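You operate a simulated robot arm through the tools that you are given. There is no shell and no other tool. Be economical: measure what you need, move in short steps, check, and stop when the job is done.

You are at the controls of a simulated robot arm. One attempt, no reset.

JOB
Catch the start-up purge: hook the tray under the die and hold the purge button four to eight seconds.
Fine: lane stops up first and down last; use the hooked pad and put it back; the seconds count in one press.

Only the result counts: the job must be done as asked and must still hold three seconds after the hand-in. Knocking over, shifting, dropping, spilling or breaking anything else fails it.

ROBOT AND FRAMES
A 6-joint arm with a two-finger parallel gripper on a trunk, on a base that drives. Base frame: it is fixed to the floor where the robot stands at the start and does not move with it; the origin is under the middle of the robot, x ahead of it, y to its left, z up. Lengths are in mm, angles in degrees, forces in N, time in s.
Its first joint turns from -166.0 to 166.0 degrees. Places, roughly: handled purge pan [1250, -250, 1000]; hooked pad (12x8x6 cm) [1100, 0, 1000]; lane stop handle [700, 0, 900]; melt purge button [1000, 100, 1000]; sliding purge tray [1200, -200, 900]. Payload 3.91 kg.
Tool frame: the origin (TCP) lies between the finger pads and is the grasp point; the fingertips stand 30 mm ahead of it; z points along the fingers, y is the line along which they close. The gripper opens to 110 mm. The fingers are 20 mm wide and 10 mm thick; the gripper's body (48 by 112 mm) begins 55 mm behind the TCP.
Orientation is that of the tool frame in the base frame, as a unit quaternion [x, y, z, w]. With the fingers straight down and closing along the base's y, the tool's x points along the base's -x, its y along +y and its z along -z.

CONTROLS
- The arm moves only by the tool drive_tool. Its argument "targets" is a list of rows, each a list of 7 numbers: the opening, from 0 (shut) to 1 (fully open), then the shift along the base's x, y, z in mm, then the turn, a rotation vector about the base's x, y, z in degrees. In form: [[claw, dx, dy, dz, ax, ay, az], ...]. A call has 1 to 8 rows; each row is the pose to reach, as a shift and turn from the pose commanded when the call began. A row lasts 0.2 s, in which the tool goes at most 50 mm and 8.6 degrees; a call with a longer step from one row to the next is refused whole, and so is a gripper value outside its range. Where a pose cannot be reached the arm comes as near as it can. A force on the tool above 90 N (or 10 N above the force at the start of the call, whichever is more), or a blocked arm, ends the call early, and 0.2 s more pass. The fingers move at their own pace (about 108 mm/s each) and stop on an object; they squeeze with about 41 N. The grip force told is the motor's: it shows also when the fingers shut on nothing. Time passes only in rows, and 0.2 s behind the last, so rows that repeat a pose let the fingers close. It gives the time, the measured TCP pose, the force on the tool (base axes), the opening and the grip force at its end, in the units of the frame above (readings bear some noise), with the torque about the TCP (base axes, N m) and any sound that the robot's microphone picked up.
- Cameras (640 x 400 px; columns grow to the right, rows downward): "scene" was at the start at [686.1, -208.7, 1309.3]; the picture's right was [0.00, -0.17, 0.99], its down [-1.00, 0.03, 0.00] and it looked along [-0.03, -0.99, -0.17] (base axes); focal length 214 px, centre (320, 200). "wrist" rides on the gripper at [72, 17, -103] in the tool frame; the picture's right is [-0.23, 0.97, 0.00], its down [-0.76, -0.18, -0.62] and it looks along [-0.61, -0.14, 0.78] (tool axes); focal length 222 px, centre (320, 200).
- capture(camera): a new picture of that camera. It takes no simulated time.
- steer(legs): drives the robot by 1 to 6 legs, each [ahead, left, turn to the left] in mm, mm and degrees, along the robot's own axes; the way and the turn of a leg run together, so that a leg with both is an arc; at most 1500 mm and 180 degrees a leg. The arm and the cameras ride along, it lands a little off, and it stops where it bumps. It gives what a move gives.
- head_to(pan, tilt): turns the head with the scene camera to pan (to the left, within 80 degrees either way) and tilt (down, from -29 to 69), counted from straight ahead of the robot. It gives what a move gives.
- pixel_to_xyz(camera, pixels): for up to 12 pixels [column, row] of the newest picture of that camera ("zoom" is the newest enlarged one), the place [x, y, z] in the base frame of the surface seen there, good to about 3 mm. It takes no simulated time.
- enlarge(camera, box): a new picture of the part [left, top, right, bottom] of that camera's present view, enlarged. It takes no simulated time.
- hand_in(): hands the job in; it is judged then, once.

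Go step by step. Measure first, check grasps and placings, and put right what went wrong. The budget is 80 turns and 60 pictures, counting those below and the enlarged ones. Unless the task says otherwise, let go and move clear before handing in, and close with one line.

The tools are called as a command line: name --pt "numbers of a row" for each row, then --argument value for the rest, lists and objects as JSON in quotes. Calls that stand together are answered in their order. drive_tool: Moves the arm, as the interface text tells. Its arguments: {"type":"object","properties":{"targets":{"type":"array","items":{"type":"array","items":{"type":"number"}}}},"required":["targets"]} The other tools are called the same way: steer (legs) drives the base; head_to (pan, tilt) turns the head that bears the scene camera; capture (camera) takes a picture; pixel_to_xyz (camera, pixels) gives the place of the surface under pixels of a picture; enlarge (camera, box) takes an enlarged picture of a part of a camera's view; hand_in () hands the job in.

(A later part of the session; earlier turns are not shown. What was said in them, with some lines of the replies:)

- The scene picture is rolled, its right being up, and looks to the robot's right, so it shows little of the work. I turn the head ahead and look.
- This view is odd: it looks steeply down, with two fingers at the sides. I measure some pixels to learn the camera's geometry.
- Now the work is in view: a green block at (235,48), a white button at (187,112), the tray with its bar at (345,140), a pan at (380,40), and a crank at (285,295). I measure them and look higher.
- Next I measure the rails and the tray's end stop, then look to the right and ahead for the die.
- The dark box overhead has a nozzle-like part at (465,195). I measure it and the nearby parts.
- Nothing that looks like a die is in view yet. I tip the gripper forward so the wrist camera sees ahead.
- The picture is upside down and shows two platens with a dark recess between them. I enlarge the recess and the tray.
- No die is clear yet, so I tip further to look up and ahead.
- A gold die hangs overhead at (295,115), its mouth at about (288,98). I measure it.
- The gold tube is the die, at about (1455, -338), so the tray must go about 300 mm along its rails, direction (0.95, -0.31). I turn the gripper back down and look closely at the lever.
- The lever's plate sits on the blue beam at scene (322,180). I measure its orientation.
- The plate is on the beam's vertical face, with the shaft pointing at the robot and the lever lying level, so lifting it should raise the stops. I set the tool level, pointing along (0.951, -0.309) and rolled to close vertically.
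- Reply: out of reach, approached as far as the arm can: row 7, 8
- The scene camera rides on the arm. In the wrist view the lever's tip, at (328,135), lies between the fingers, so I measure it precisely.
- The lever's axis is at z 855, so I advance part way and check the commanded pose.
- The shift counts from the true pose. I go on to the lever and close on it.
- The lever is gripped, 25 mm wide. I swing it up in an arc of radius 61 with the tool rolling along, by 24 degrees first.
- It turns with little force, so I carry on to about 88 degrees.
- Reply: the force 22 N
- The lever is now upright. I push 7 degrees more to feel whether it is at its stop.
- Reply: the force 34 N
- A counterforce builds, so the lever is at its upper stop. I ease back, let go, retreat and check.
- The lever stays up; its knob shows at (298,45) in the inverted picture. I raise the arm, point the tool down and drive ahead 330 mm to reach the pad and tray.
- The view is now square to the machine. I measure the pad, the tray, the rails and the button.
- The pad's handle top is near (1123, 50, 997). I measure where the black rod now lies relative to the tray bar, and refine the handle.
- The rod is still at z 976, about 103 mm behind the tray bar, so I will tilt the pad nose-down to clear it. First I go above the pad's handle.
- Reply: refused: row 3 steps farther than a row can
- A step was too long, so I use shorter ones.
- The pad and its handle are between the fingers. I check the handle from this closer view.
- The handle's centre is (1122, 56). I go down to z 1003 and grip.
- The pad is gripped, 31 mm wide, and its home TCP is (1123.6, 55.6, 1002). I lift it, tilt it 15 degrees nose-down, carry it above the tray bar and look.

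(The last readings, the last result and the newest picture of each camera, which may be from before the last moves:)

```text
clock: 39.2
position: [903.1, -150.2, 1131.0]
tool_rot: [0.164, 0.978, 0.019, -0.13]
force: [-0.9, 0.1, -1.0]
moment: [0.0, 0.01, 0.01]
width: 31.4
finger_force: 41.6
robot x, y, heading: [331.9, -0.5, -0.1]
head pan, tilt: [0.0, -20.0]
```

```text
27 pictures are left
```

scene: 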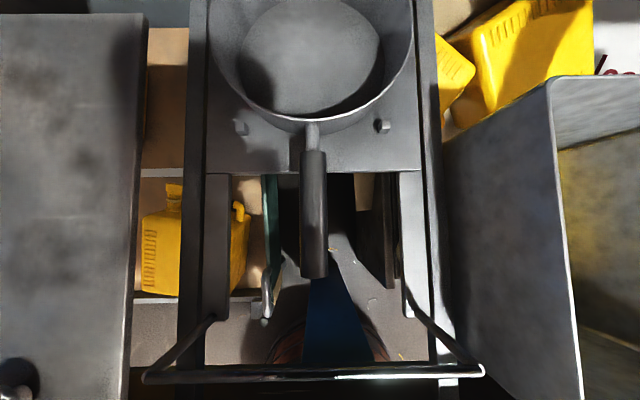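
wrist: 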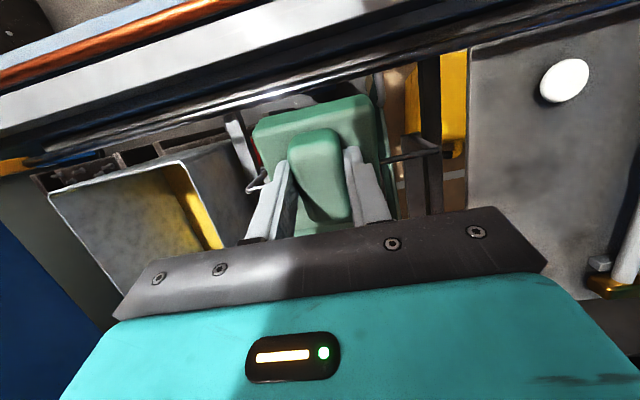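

The pad hangs level over the bar, which is at scene (310,373). I measure the bar and the pan rim once more, then look lower to see the pad.

pixel_to_xyz --camera "scene" --pixels '[[200, 375], [310, 374], [430, 370], [313, 20], [300, 125], [410, 50], [212, 40], [312, 265], [215, 180], [385, 125], [243, 128]]'

head_to --pan 0 --tilt 8

capture --camera "scene"

```text
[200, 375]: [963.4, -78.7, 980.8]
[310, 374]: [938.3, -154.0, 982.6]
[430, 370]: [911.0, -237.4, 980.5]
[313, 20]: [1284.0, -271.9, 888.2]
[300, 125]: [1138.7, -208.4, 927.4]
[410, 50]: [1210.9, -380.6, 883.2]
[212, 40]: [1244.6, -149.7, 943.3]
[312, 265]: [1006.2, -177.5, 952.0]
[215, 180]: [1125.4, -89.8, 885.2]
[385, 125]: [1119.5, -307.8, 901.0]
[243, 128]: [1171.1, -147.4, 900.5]
```

```text
clock: 40.1
position: [902.1, -149.7, 1130.9]
tool_rot: [0.163, 0.978, 0.019, -0.129]
force: [0.2, -0.3, -1.3]
moment: [0.01, 0.01, -0.01]
width: 31.4
finger_force: 40.9
robot x, y, heading: [328.4, 0.6, -0.1]
head pan, tilt: [0.0, 8.0]
```

```text
26 pictures are left
```

scene: 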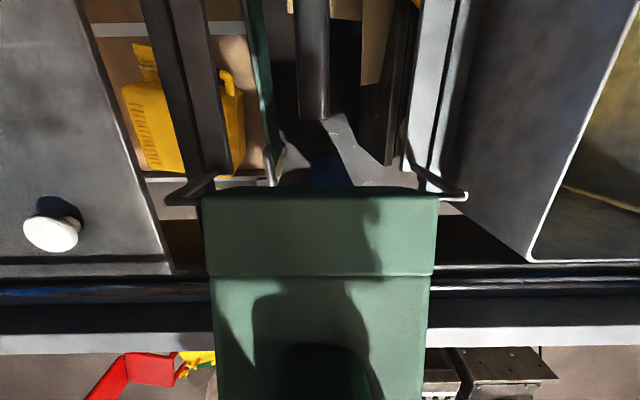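

From above I can see the pad, its seam at row 275 and its far edge at row 190. I measure these against the bar.

pixel_to_xyz --camera "scene" --pixels '[[320, 196], [320, 275], [240, 196], [400, 196], [320, 210], [320, 265], [182, 195], [450, 192], [230, 340], [320, 189]]'

enlarge --camera "scene" --box '[150, 150, 480, 360]'

```text
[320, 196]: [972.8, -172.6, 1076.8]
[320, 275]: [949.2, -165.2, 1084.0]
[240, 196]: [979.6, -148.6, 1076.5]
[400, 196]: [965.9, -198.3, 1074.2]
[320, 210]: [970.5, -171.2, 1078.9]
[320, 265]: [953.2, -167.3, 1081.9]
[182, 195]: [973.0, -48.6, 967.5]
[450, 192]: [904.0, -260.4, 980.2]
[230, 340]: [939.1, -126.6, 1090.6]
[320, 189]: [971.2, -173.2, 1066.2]
```

```text
1.90 times, centred on (315, 255) of scene
```

zoom: 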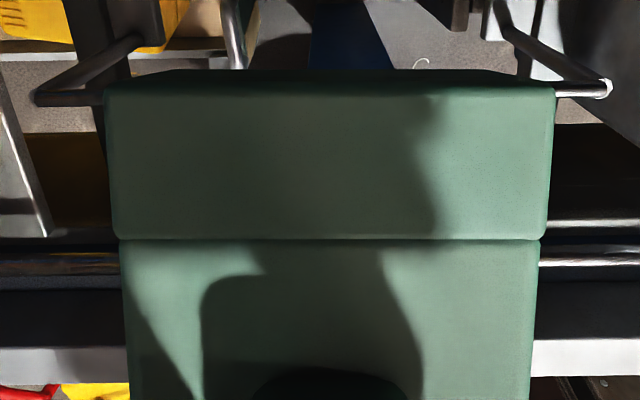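

The pad's bridge spans 60 to 86 mm ahead of the TCP. I lower the hook over the bar along the tilted axis.

drive_tool --pt "0 -3.5 0.4 -27 0 0 0" --pt "0 -8.5 2 -46 0 0 0" --pt "0 -13 3.5 -65 0 0 0" --pt "0 -16 4.5 -77 0 0 0" --pt "0 -18.2 5.2 -85 0 0 0"

capture --camera "scene"

capture --camera "wrist"

```text
clock: 41.3
position: [883.3, -144.3, 1046.4]
tool_rot: [0.165, 0.978, 0.019, -0.129]
force: [-0.4, -0.3, -1.5]
moment: [-0.01, 0.0, 0.0]
width: 31.2
finger_force: 41.0
robot x, y, heading: [326.1, 1.2, -0.0]
head pan, tilt: [0.0, 8.0]
```

```text
24 pictures are left
```

scene: 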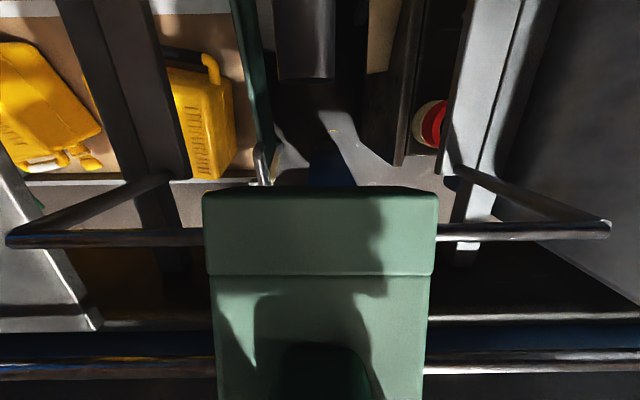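

```text
23 pictures are left
```

wrist: 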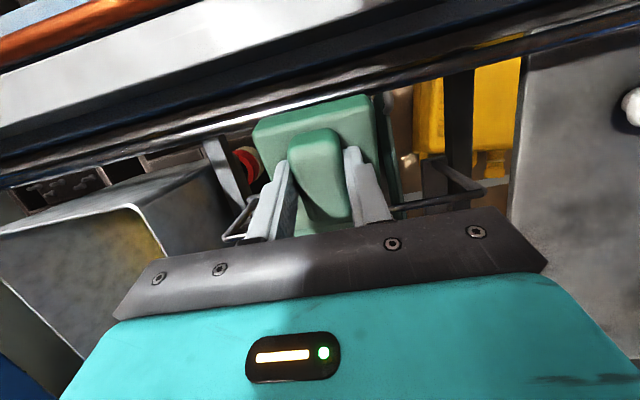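

The bar passes under the bridge at row 238, with no contact force. I push along the rails slowly, 45 mm first.

drive_tool --pt "0 4.8 -1.5 -2 0 0 0" --pt "0 9.5 -3.1 -3 0 0 0" --pt "0 16 -5.3 -3 0 0 0" --pt "0 24 -7.7 -3 0 0 0" --pt "0 33 -10.8 -3 0 0 0" --pt "0 43 -13.9 -3 0 0 0"

capture --camera "scene"

```text
clock: 42.7
position: [926.1, -159.2, 1043.7]
tool_rot: [0.165, 0.978, 0.019, -0.129]
force: [-0.3, 0.1, -0.4]
moment: [-0.01, -0.03, 0.01]
width: 31.3
finger_force: 40.6
robot x, y, heading: [327.7, -5.4, -0.3]
head pan, tilt: [0.0, 8.0]
```

```text
22 pictures are left
```

scene: 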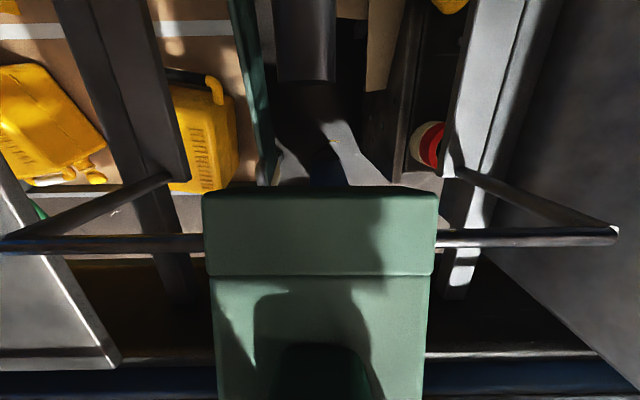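

The tray moves along, the bar still at row 240, with hardly any force. I push 120 mm more and then measure.

drive_tool --pt "0 10 -3.2 0 0 0 0" --pt "0 22 -7.1 0 0 0 0" --pt "0 37 -12 0 0 0 0" --pt "0 54 -17.5 0 0 0 0" --pt "0 71 -23 0 0 0 0" --pt "0 88 -28.6 0 0 0 0" --pt "0 102 -33.1 0 0 0 0" --pt "0 114 -37 0 0 0 0"

head_to --pan 0 --tilt -24

capture --camera "scene"

```text
clock: 44.5
position: [1040.7, -194.8, 1042.9]
tool_rot: [0.164, 0.978, 0.02, -0.129]
force: [-0.7, -0.2, -1.7]
moment: [0.05, -0.01, -0.02]
width: 31.2
finger_force: 41.0
robot x, y, heading: [330.0, -2.6, -0.5]
head pan, tilt: [0.0, 8.0]
```

```text
clock: 45.5
position: [1040.8, -196.1, 1043.2]
tool_rot: [0.164, 0.978, 0.019, -0.13]
force: [-0.4, -0.7, -1.5]
moment: [0.02, 0.04, 0.01]
width: 31.0
finger_force: 40.7
robot x, y, heading: [333.0, -1.2, -0.4]
head pan, tilt: [0.0, -24.0]
```

```text
21 pictures are left
```

scene: 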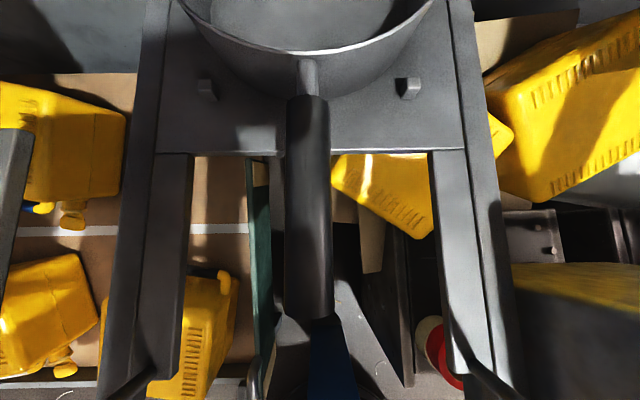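

The pan has come forward. Refitting the earlier die points gives a centre at about (1478, -333), or s = 1509 along the rails, so I measure the pan's rim now.

pixel_to_xyz --camera "scene" --pixels '[[308, 51], [250, 43], [360, 43], [205, 20], [410, 20], [425, 5], [193, 5], [308, 310], [308, 15], [205, 90], [408, 88], [310, 70]]'

head_to --pan 0 --tilt -29

capture --camera "scene"

```text
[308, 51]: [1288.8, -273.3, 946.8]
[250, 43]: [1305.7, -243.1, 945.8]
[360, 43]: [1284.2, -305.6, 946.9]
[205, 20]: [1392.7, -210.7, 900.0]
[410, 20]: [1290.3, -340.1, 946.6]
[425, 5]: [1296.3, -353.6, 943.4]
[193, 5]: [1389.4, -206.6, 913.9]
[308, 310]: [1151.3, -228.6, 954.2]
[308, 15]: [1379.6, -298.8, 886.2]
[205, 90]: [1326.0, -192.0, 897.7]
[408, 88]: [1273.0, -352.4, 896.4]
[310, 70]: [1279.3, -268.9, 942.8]
```

```text
clock: 46.1
position: [1040.1, -195.3, 1042.9]
tool_rot: [0.164, 0.978, 0.019, -0.13]
force: [-0.5, 0.7, -1.5]
moment: [0.01, 0.02, 0.0]
width: 31.2
finger_force: 41.0
robot x, y, heading: [330.4, 0.4, -0.2]
head pan, tilt: [0.0, -28.6]
```

```text
20 pictures are left
```

scene: 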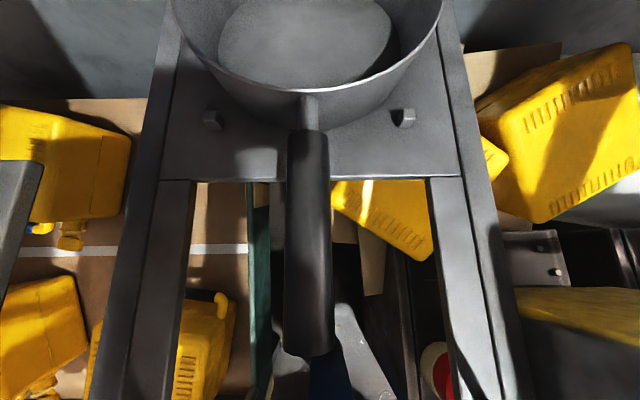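

The pan's centre is at s = 1413 and the die's is at 1509, so I push 96 mm more.

drive_tool --pt "0 9 -2.9 0 0 0 0" --pt "0 21 -6.8 0 0 0 0" --pt "0 35 -11.4 0 0 0 0" --pt "0 50 -16.2 0 0 0 0" --pt "0 65 -21.1 0 0 0 0" --pt "0 77 -25 0 0 0 0" --pt "0 86 -27.9 0 0 0 0" --pt "0 91.3 -29.7 0 0 0 0"

capture --camera "scene"

```text
clock: 47.9
position: [1131.6, -224.8, 1042.6]
tool_rot: [0.163, 0.978, 0.019, -0.129]
force: [-0.8, 1.2, 0.0]
moment: [0.07, 0.05, 0.09]
width: 31.4
finger_force: 41.2
robot x, y, heading: [327.9, -0.8, -0.2]
head pan, tilt: [0.0, -28.6]
```

```text
19 pictures are left
```

scene: 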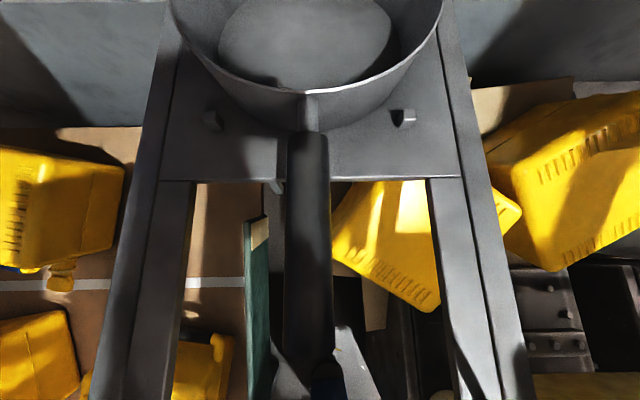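

I verify the rim's position.

pixel_to_xyz --camera "scene" --pixels '[[306, 91], [250, 82], [360, 82], [410, 55], [425, 40], [200, 50], [320, 20]]'

```text
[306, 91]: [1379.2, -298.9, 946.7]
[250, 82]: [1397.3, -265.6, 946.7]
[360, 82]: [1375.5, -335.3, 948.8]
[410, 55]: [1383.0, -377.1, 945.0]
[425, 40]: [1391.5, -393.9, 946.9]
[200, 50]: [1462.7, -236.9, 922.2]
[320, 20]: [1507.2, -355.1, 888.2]
```

The pan's centre is at s of about 1511, under the die. I unhook, backing off 4 mm and lifting along the tilted axis, then check that the tray stayed.

drive_tool --pt "0 -3.8 1.2 0 0 0 0" --pt "0 -1.5 0.5 10 0 0 0" --pt "0 1.1 -0.4 19.3 0 0 0" --pt "0 6.1 -2 38.6 0 0 0" --pt "0 10.9 -3.6 58 0 0 0" --pt "0 10.9 -3.6 92 0 0 0"

capture --camera "scene"

```text
clock: 49.3
position: [1127.3, -224.5, 1106.7]
tool_rot: [0.164, 0.979, 0.018, -0.123]
force: [-0.5, 0.0, -1.4]
moment: [0.04, 0.02, -0.01]
width: 31.1
finger_force: 40.4
out of reach, approached as far as the arm can: row 5, 6
robot x, y, heading: [328.6, -0.4, -0.3]
head pan, tilt: [0.0, -28.6]
```

```text
18 pictures are left
```

scene: 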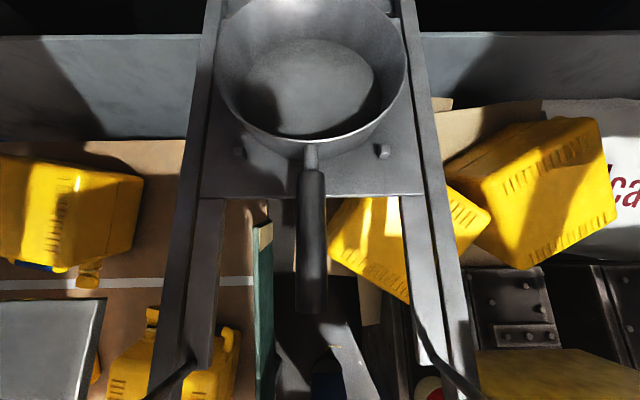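

The hook is clear of the bar. I confirm the rim, then carry the pad back over its home spot.

pixel_to_xyz --camera "scene" --pixels '[[309, 141], [260, 128], [360, 128], [216, 60], [407, 60], [312, 12]]'

drive_tool --pt "0 -40 15 10 0 0 0" --pt "0 -60 60 23 0 0 0" --pt "0 -60 108 23 0 0 0" --pt "0 -55 155 23 0 0 0" --pt "0 -45 203 23 0 0 0" --pt "0 -25 245 23 0 0 0" --pt "0 -4 280 23 0 0 0"

```text
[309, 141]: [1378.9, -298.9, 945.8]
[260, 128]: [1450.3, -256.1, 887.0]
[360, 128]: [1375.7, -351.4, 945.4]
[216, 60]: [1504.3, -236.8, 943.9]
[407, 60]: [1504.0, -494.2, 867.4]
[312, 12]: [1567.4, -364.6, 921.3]
```

```text
refused: row 2 steps farther than a row can; nothing moved
```

The tray stayed. I make the move with shorter steps.

drive_tool --pt "0 -40 15 10 0 0 0" --pt "0 -60 56 23 0 0 0" --pt "0 -60 102 23 0 0 0" --pt "0 -55 148 23 0 0 0" --pt "0 -45 194 23 0 0 0" --pt "0 -25 237 23 0 0 0" --pt "0 -4 280 23 0 0 0"

```text
clock: 50.9
position: [1122.0, 56.0, 1130.4]
tool_rot: [0.164, 0.978, 0.018, -0.13]
force: [0.4, -1.0, -0.6]
moment: [0.06, -0.05, -0.03]
width: 31.2
finger_force: 41.3
robot x, y, heading: [331.7, -4.5, -0.5]
head pan, tilt: [0.0, -28.6]
```

I level the pad and lower it to its home pose.

drive_tool --pt "0 1 0 0 -2.3 -7.1 0" --pt "0 1.5 -0.4 0 -4.635 -14.265 0" --pt "0 1.5 -0.4 -45 -4.635 -14.265 0" --pt "0 1.5 -0.4 -90 -4.635 -14.265 0" --pt "0 1.5 -0.4 -115 -4.635 -14.265 0"

drive_tool --pt "0 0 0 -5 0 0 0" --pt "0 0 0 -9 0 0 0" --pt "0 0 0 -12.5 0 0 0" --pt "0 0 0 -12.5 0 0 0"

capture --camera "wrist"

```text
clock: 52.1
position: [1124.3, 54.7, 1014.3]
tool_rot: [0.165, 0.986, 0.0, 0.0]
force: [0.1, 1.0, -1.4]
moment: [-0.01, 0.01, -0.03]
width: 31.1
finger_force: 40.9
robot x, y, heading: [327.6, -2.4, -0.1]
head pan, tilt: [0.0, -28.6]
```

```text
clock: 53.1
position: [1123.8, 55.8, 1002.5]
tool_rot: [0.165, 0.986, -0.001, 0.0]
force: [-0.7, -1.0, 0.3]
moment: [-0.05, -0.15, 0.01]
width: 31.0
finger_force: 40.8
robot x, y, heading: [328.4, -4.5, -0.2]
head pan, tilt: [0.0, -28.6]
```

```text
17 pictures are left
```

wrist: 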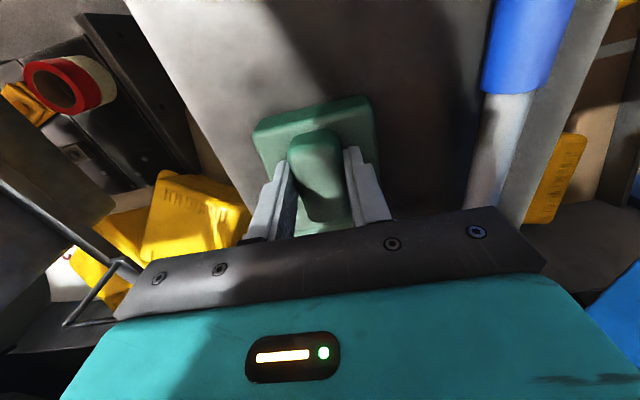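

The weight is off the tool, so the pad rests. I let go, rise and look.

drive_tool --pt "0 0 0 -0.7 0 0 0" --pt "0.55 0 0 -0.5 0 0 0" --pt "0.55 0 0 0 0 0 0" --pt "0.55 0 0 30 0 0 0" --pt "0.55 0 0 75 0 0 0" --pt "0.55 0 0 100 0 0 0"

capture --camera "wrist"

```text
clock: 54.5
position: [1125.1, 54.9, 1102.8]
tool_rot: [0.165, 0.986, 0.0, 0.0]
force: [0.0, 0.4, -0.7]
moment: [0.0, 0.02, -0.01]
width: 60.8
finger_force: 0.1
robot x, y, heading: [328.4, 1.9, -0.2]
head pan, tilt: [0.0, -28.6]
```

```text
16 pictures are left
```

wrist: 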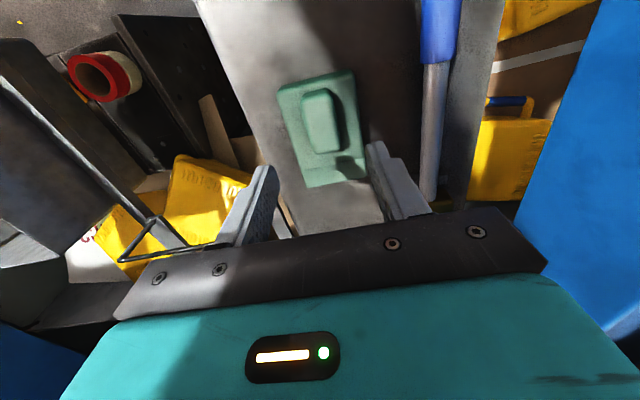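

The pad is back in place. I look up at the die from nearer to verify the line-up before pressing.

drive_tool --pt "1 -30 -9 20 -2.627 -8.084 0" --pt "1 -60 -18 40 -5.253 -16.167 0" --pt "1 -90 -27 60 -7.88 -24.25 0" --pt "1 -120 -36 80 -10.506 -32.334 0" --pt "1 -150 -45 90 -13.133 -40.418 0" --pt "1 -180 -55 100 -15.759 -48.5 0" --pt "1 -210 -65 100 -18.386 -56.585 0" --pt "1 -245 -75 100 -21.01 -64.67 0"

drive_tool --pt "1 0 0 0 -2.627 -8.084 0" --pt "1 0 0 0 -5.253 -16.167 0" --pt "1 0 0 0 -7.88 -24.25 0" --pt "1 0 0 0 -10.506 -32.334 0"

capture --camera "wrist"

```text
clock: 56.3
position: [879.2, -20.5, 1202.2]
tool_rot: [0.137, 0.818, -0.082, 0.553]
force: [1.3, -0.2, -1.3]
moment: [-0.03, -0.04, -0.02]
width: 110.0
finger_force: 0.1
robot x, y, heading: [329.0, -0.7, -0.3]
head pan, tilt: [0.0, -28.6]
```

```text
clock: 57.3
position: [878.8, -20.4, 1203.2]
tool_rot: [0.104, 0.62, -0.115, 0.769]
force: [-0.6, -0.7, 1.1]
moment: [-0.01, 0.02, -0.01]
width: 109.9
finger_force: 0.0
robot x, y, heading: [330.1, -3.4, -0.5]
head pan, tilt: [0.0, -28.6]
```

```text
15 pictures are left
```

wrist: 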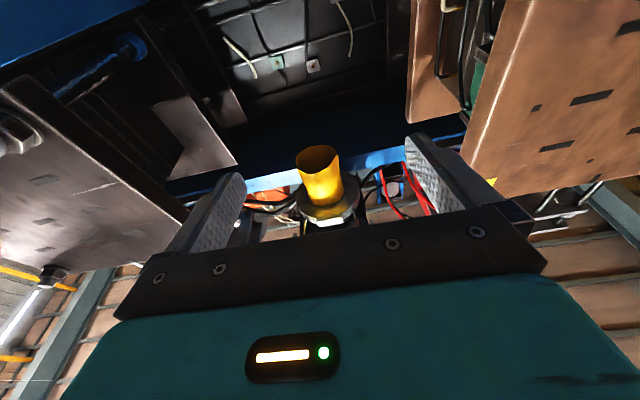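

I measure points around the tube's mouth and on the flange.

enlarge --camera "wrist" --box '[270, 130, 390, 240]'

pixel_to_xyz --camera "wrist" --pixels '[[322, 180], [308, 180], [336, 175], [318, 155], [310, 158], [327, 153], [303, 165], [333, 165], [325, 195], [325, 212], [300, 210], [352, 200]]'

```text
3.64 times, centred on (330, 185) of wrist
```

zoom: 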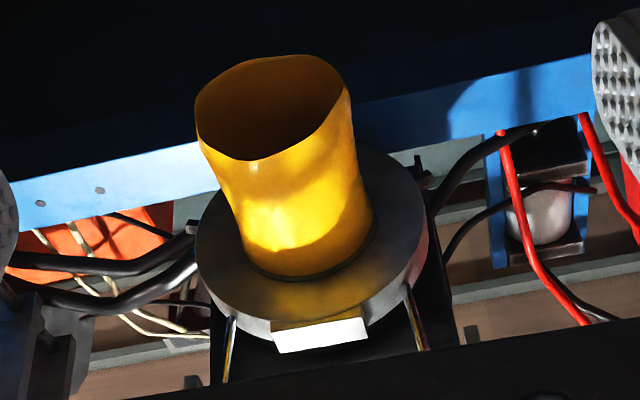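

```text
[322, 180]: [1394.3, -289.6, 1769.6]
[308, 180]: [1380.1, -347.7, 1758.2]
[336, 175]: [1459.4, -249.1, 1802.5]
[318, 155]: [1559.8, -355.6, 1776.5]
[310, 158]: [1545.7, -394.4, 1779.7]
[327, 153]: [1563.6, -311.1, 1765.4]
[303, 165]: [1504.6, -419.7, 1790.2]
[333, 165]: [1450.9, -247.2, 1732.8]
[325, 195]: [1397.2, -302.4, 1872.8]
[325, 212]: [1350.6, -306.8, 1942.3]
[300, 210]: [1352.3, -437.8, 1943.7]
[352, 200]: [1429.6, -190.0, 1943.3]
```

The die's centre is (1473, -337) with radius 92, so the pan is within a few mm of it. Now I point the tool down with fingers shut and go over the button.

drive_tool --pt "0.3 0 0 0 2.627 8.084 0" --pt "0 0 0 0 5.253 16.167 0" --pt "0 0 0 0 7.88 24.25 0" --pt "0 0 0 0 10.506 32.334 0" --pt "0 0 0 0 13.133 40.418 0" --pt "0 0 0 0 15.759 48.5 0" --pt "0 0 0 0 18.386 56.585 0" --pt "0 0 0 0 21.01 64.67 0"

drive_tool --pt "0 25 30 -30 2.627 8.084 0" --pt "0 50 60 -60 5.253 16.167 0" --pt "0 75 90 -90 7.88 24.25 0" --pt "0 99 121 -120 10.506 32.334 0" --pt "0 99 121 -150 10.506 32.334 0"

capture --camera "wrist"

```text
clock: 59.1
position: [878.7, -20.3, 1202.7]
tool_rot: [0.157, 0.943, -0.043, 0.288]
force: [0.3, 0.4, 0.7]
moment: [-0.06, -0.01, 0.02]
width: 0.0
finger_force: 37.8
robot x, y, heading: [331.1, -5.9, -0.1]
head pan, tilt: [0.0, -28.6]
```

```text
clock: 60.3
position: [978.3, 101.4, 1054.3]
tool_rot: [0.165, 0.986, -0.001, 0.0]
force: [-0.7, -0.1, 0.5]
moment: [-0.01, -0.03, -0.05]
width: 0.2
finger_force: 37.5
robot x, y, heading: [326.0, -0.1, -0.3]
head pan, tilt: [0.0, -28.6]
```

```text
13 pictures are left
```

wrist: 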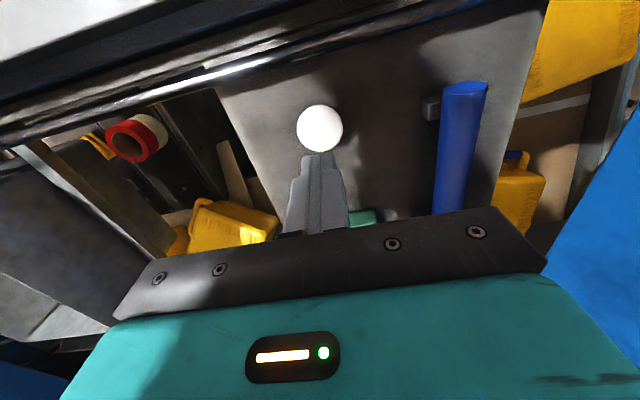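

The button is at (320,128), in front of the fingertips. I measure its middle and edges.

pixel_to_xyz --camera "wrist" --pixels '[[320, 128], [302, 128], [338, 128], [320, 110], [320, 146], [320, 165]]'

```text
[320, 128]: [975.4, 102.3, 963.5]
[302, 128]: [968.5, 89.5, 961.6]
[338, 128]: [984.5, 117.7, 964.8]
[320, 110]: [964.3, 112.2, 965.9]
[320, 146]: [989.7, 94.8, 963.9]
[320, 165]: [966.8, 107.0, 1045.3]
```

The button's centre is (976.5, 103.5) and its top is at z 966. I go down to 4 mm above it.

drive_tool --pt "0 -1.5 2 -25 0 0 0" --pt "0 -1.5 2 -45 0 0 0" --pt "0 -1.5 2 -54 0 0 0"

drive_tool --pt "0 0 0 -5 0 0 0" --pt "0 0 0 -9 0 0 0" --pt "0 0 0 -12 0 0 0"

```text
clock: 61.1
position: [977.6, 103.8, 997.9]
tool_rot: [0.165, 0.986, 0.0, 0.0]
force: [-0.5, -0.1, -0.3]
moment: [-0.02, 0.02, 0.0]
width: 0.0
finger_force: 37.3
robot x, y, heading: [331.8, 4.5, -0.1]
head pan, tilt: [0.0, -28.6]
```

```text
clock: 61.9
position: [978.4, 103.9, 988.1]
tool_rot: [0.165, 0.986, 0.0, 0.0]
force: [2.3, -1.5, 5.0]
moment: [-0.06, -0.08, 0.01]
width: 0.2
finger_force: 37.7
robot x, y, heading: [329.2, -3.8, -0.3]
head pan, tilt: [0.0, -28.6]
```

The button resists with 5 N and no sound is reported. I press a little deeper and hold.

drive_tool --pt "0 0 0 -3 0 0 0" --pt "0 0 0 -5 0 0 0"

```text
clock: 62.5
position: [976.2, 103.7, 984.0]
tool_rot: [0.165, 0.986, 0.001, 0.002]
force: [14.9, 3.5, 41.3]
moment: [0.16, -0.37, -0.07]
width: 0.0
finger_force: 37.9
robot x, y, heading: [329.6, -4.8, -0.4]
head pan, tilt: [0.0, -28.6]
```

At 41 N the button has bottomed at about 62.3 s. A picture costs no time, so I look for purge in the pan.

capture --camera "scene"

capture --camera "wrist"

```text
12 pictures are left
```

scene: 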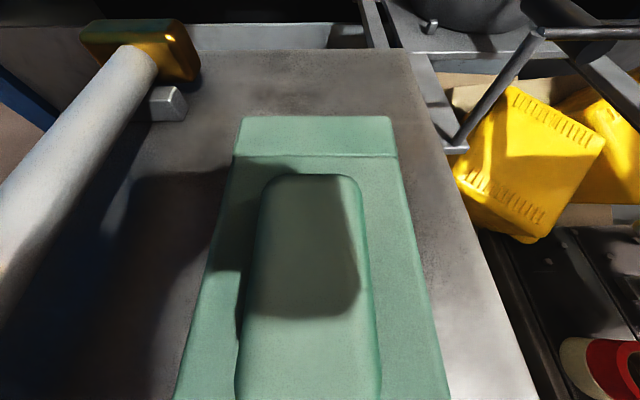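

```text
11 pictures are left
```

wrist: 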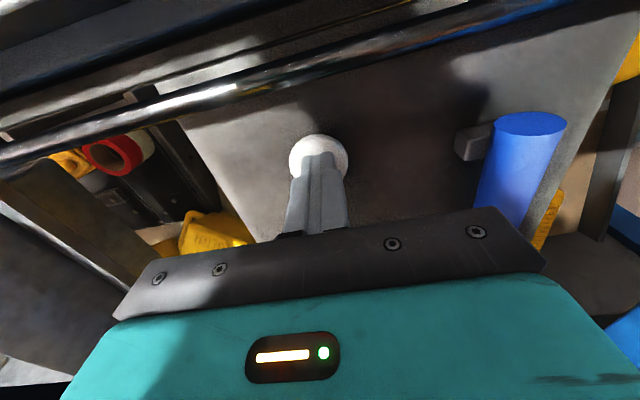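

I hold; the wrist view shows the fingertips on the button. One call of 8 rows.

drive_tool --pt "0 0 0 0 0 0 0" --pt "0 0 0 0 0 0 0" --pt "0 0 0 0 0 0 0" --pt "0 0 0 0 0 0 0" --pt "0 0 0 0 0 0 0" --pt "0 0 0 0 0 0 0" --pt "0 0 0 0 0 0 0"

head_to --pan -50 --tilt -29

capture --camera "scene"

```text
clock: 64.1
position: [977.1, 103.6, 984.1]
tool_rot: [0.166, 0.986, 0.0, 0.001]
force: [18.1, 7.0, 54.6]
moment: [0.23, -0.51, -0.01]
width: 0.1
finger_force: 37.4
robot x, y, heading: [327.5, 1.9, -0.2]
head pan, tilt: [0.0, -28.6]
```

```text
clock: 65.3
position: [976.2, 103.0, 983.2]
tool_rot: [0.165, 0.986, -0.001, 0.001]
force: [15.7, 7.1, 55.2]
moment: [0.25, -0.41, -0.04]
width: 0.0
finger_force: 38.2
robot x, y, heading: [326.8, -1.1, -0.5]
head pan, tilt: [-50.0, -28.6]
```

```text
10 pictures are left
```

scene: 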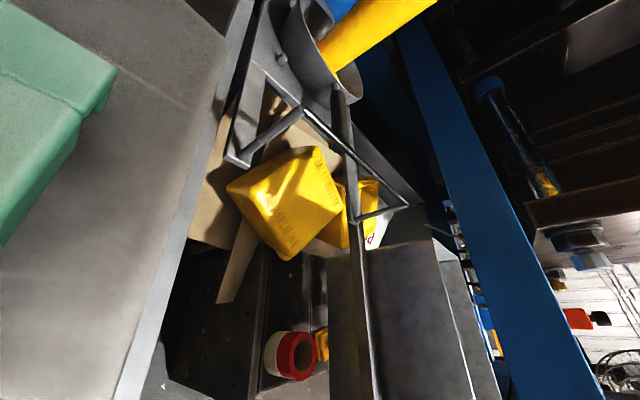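

Yellow melt is falling into the pan at (370,40), so the button works. I hold until about 67.1 s, then lift off cleanly.

drive_tool --pt "0 0 0 0 0 0 0" --pt "0 0 0 0 0 0 0" --pt "0 0 0 0 0 0 0" --pt "0 0 0 0 0 0 0" --pt "0 0 0 0 0 0 0" --pt "0 0 0 0 0 0 0" --pt "0 0 0 0 0 0 0" --pt "0 0 0 0 0 0 0"

drive_tool --pt "0 0 0 45 0 0 0" --pt "0 0 0 90 0 0 0" --pt "0 -20 0 130 0 0 0" --pt "0 -40 0 170 0 0 0" --pt "0 -60 0 210 0 0 0" --pt "0 -80 0 250 0 0 0"

head_to --pan -20 --tilt -24

capture --camera "scene"

```text
clock: 67.1
position: [977.3, 103.3, 984.2]
tool_rot: [0.166, 0.986, -0.001, 0.0]
force: [12.0, 5.9, 55.1]
moment: [0.18, -0.3, 0.0]
width: 0.0
finger_force: 38.2
robot x, y, heading: [332.7, -0.4, -0.3]
head pan, tilt: [-50.0, -28.6]
```

```text
clock: 68.5
position: [898.0, 102.1, 1231.4]
tool_rot: [0.166, 0.986, -0.001, -0.001]
force: [0.1, 0.2, -0.9]
moment: [0.0, 0.09, -0.01]
width: 0.1
finger_force: 37.1
robot x, y, heading: [328.4, -0.1, -0.3]
head pan, tilt: [-50.0, -28.6]
```

```text
clock: 69.5
position: [897.4, 102.8, 1232.9]
tool_rot: [0.165, 0.986, 0.0, 0.001]
force: [0.4, 0.0, 0.3]
moment: [-0.02, -0.01, 0.03]
width: 0.0
finger_force: 37.5
robot x, y, heading: [332.2, 2.1, 0.0]
head pan, tilt: [-20.0, -24.0]
```

```text
9 pictures are left
```

scene: 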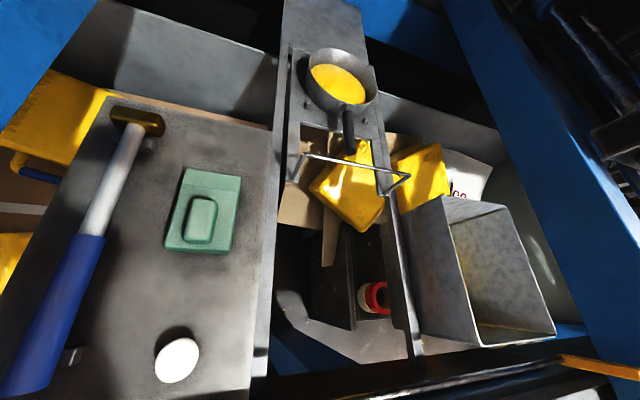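

The pan holds the melt, the flow has stopped and the tray is in place. Now I drive back to lower the lane-stop lever.

steer --legs '[[-330, 0, 0]]'

drive_tool --pt "0.5 0 -17 -10 -2.627 -8.084 0" --pt "0.5 0 -35 -25 -5.253 -16.167 0" --pt "0.5 0 -52 -40 -7.88 -24.25 0" --pt "0.5 0 -70 -60 -10.506 -32.334 0" --pt "0.5 0 -87 -80 -13.133 -40.418 0" --pt "0.5 0 -105 -100 -15.759 -48.5 0" --pt "0.5 0 -122 -120 -18.386 -56.585 0" --pt "0.5 0 -140 -140 -21.01 -64.67 0"

drive_tool --pt "0.5 0 0 -25 -2.627 -8.084 0" --pt "0.5 0 0 -50 -5.253 -16.167 0" --pt "0.5 0 0 -75 -6.8 -20.92 0"

```text
clock: 71.6
position: [564.9, 105.1, 1232.5]
tool_rot: [0.163, 0.987, 0.0, 0.0]
force: [0.5, 0.0, 0.0]
moment: [0.01, 0.03, 0.01]
width: 0.1
finger_force: 38.0
robot x, y, heading: [-4.5, 1.3, -0.3]
head pan, tilt: [-20.0, -24.0]
```

```text
clock: 73.4
position: [564.1, -34.6, 1091.9]
tool_rot: [0.135, 0.818, -0.083, 0.554]
force: [0.9, 0.2, -0.5]
moment: [0.0, 0.01, -0.01]
width: 55.0
finger_force: 0.0
robot x, y, heading: [-4.2, 0.6, 0.0]
head pan, tilt: [-20.0, -24.0]
```

```text
clock: 74.2
position: [563.6, -34.9, 1018.5]
tool_rot: [0.115, 0.697, -0.105, 0.7]
force: [0.0, -0.3, 0.2]
moment: [0.0, 0.0, 0.03]
width: 54.8
finger_force: 0.1
robot x, y, heading: [-5.9, -0.8, -0.1]
head pan, tilt: [-20.0, -24.0]
```

I descend to just in front of the lever and look.

drive_tool --pt "0.5 15 -4 -35 0 0 0" --pt "0.5 28 -8 -70 0 0 0" --pt "0.5 41 -12 -101 0 0 0"

capture --camera "wrist"

pixel_to_xyz --camera "wrist" --pixels '[[300, 40], [308, 80], [316, 110], [322, 140]]'

```text
clock: 75.0
position: [603.8, -46.6, 916.3]
tool_rot: [0.115, 0.697, -0.105, 0.699]
force: [0.5, 0.4, 1.0]
moment: [0.02, 0.02, 0.02]
width: 54.7
finger_force: 0.0
robot x, y, heading: [-4.3, -0.0, -0.1]
head pan, tilt: [-20.0, -24.0]
```

```text
8 pictures are left
```

wrist: 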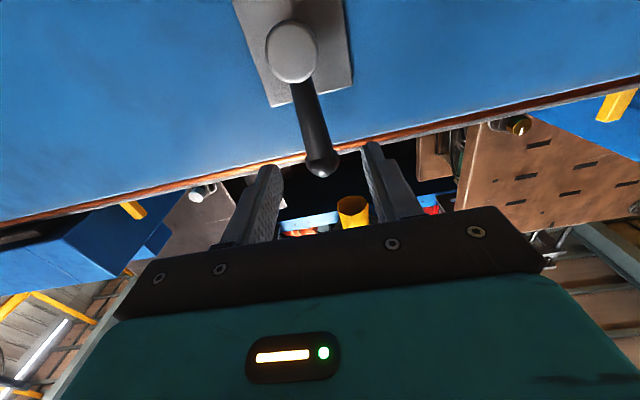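

```text
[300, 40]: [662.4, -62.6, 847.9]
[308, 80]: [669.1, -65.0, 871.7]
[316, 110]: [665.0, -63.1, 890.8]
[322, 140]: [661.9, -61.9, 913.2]
```

The lever is upright between the fingers. I advance and grip it.

drive_tool --pt "0.5 22 -6 0 0 0 0" --pt "0.5 44 -12 0 0 0 0" --pt "0.5 63 -18 0 0 0 0" --pt "0 63 -18 0 0 0 0" --pt "0 63 -18 0 0 0 0" --pt "0 63 -18 0 0 0 0"

```text
clock: 76.4
position: [669.3, -66.5, 916.6]
tool_rot: [0.116, 0.698, -0.106, 0.699]
force: [1.5, -12.0, -1.1]
moment: [-0.66, 0.26, -0.1]
width: 26.4
finger_force: 44.4
robot x, y, heading: [-1.1, 5.2, -0.2]
head pan, tilt: [-20.0, -24.0]
```

It is gripped. I swing the lever back down along the arc.

drive_tool --pt "0 2.6 8.1 -0.6 -7.61 2.47 0" --pt "0 5.2 16 -2.4 -15.2 4.94 0" --pt "0 7.7 23.6 -5.3 -22.8 7.42 0" --pt "0 10 30.7 -9.3 -30.4 9.89 0" --pt "0 12.1 37.3 -14.3 -38.04 12.36 0" --pt "0 14 43.1 -20.2 -45.65 14.83 0" --pt "0 15.6 48.1 -26.9 -53.26 17.3 0" --pt "0 16.9 52.1 -34.3 -60.86 19.78 0"

```text
clock: 78.2
position: [684.9, -15.2, 882.4]
tool_rot: [-0.27, 0.654, -0.461, 0.536]
force: [-7.0, -49.3, -3.9]
moment: [-1.11, 0.44, -0.9]
width: 24.9
finger_force: 45.0
robot x, y, heading: [-4.6, -0.9, 0.2]
head pan, tilt: [-20.0, -24.0]
```

The y force shows my radius is a few mm large. I pull inward 3 mm and finish the last 27 degrees.

drive_tool --pt "0 0.2 0.6 -7.9 -7.61 2.47 0" --pt "0 0.6 1.9 -16.1 -15.2 4.94 0" --pt "0 0.9 2.8 -24.5 -22.8 7.42 0" --pt "0 0.9 2.8 -27.5 -25.7 8.35 0" --pt "0 0.9 2.8 -27.5 -25.7 8.35 0"

```text
clock: 79.4
position: [686.3, -10.5, 854.9]
tool_rot: [0.416, -0.571, 0.574, -0.415]
force: [19.7, -24.0, 11.2]
moment: [0.39, -0.06, -0.5]
width: 24.8
finger_force: 45.0
robot x, y, heading: [-5.4, -2.0, 0.1]
head pan, tilt: [-20.0, -24.0]
```

The TCP is back at the starting lever pose. I press 2 mm further to seat it, let go and retreat.

drive_tool --pt "0 -0.3 -1.5 -2 -1.9 0.6 0" --pt "0 -0.3 -1.5 -2 -1.9 0.6 0"

drive_tool --pt "0.5 0 0 1 0 0 0" --pt "0.5 0 0 1 0 0 0" --pt "0.5 -20 6.5 1 0 0 0" --pt "0.5 -45 14.6 1 0 0 0" --pt "0.5 -75 24.4 5 0 0 0" --pt "0.5 -95 30 40 0 0 0"

capture --camera "wrist"

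pixel_to_xyz --camera "wrist" --pixels '[[306, 30], [315, 75], [322, 105], [328, 130]]'

```text
clock: 80.0
position: [686.5, -9.4, 853.7]
tool_rot: [0.426, -0.563, 0.58, -0.407]
force: [22.3, -7.8, 47.8]
moment: [1.0, -0.44, -0.09]
width: 25.3
finger_force: 45.1
robot x, y, heading: [-3.9, -0.6, 0.1]
head pan, tilt: [-20.0, -24.0]
```

```text
clock: 81.4
position: [590.7, 18.2, 892.4]
tool_rot: [0.427, -0.564, 0.58, -0.404]
force: [0.3, -0.1, -0.9]
moment: [-0.01, -0.04, -0.05]
width: 55.1
finger_force: 0.0
robot x, y, heading: [-4.5, 0.1, -0.1]
head pan, tilt: [-20.0, -24.0]
```

```text
7 pictures are left
```

wrist: 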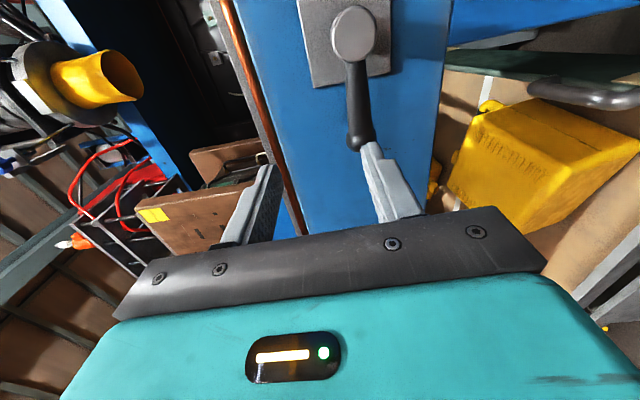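

```text
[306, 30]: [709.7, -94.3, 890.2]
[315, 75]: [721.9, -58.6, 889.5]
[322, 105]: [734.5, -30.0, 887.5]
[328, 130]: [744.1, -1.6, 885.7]
```

It hit the lower stop at 48 N. I check that the lever lies level.

pixel_to_xyz --camera "wrist" --pixels '[[354, 35], [356, 75], [358, 105], [360, 138]]'

```text
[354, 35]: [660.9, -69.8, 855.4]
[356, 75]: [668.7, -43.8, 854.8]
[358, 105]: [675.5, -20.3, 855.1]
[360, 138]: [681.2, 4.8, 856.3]
```

The lever is level again at z 855, just as at the start; the tray and pan are under the die with the melt caught, and the pad is back. The arm is clear, so I hand in.

hand_in

```text
The job is handed in.
```

The purge was caught: lane stops raised first, tray hooked under the die with the pad, button held about five seconds in one press, pad put back and lane stops lowered last; the job is handed in.
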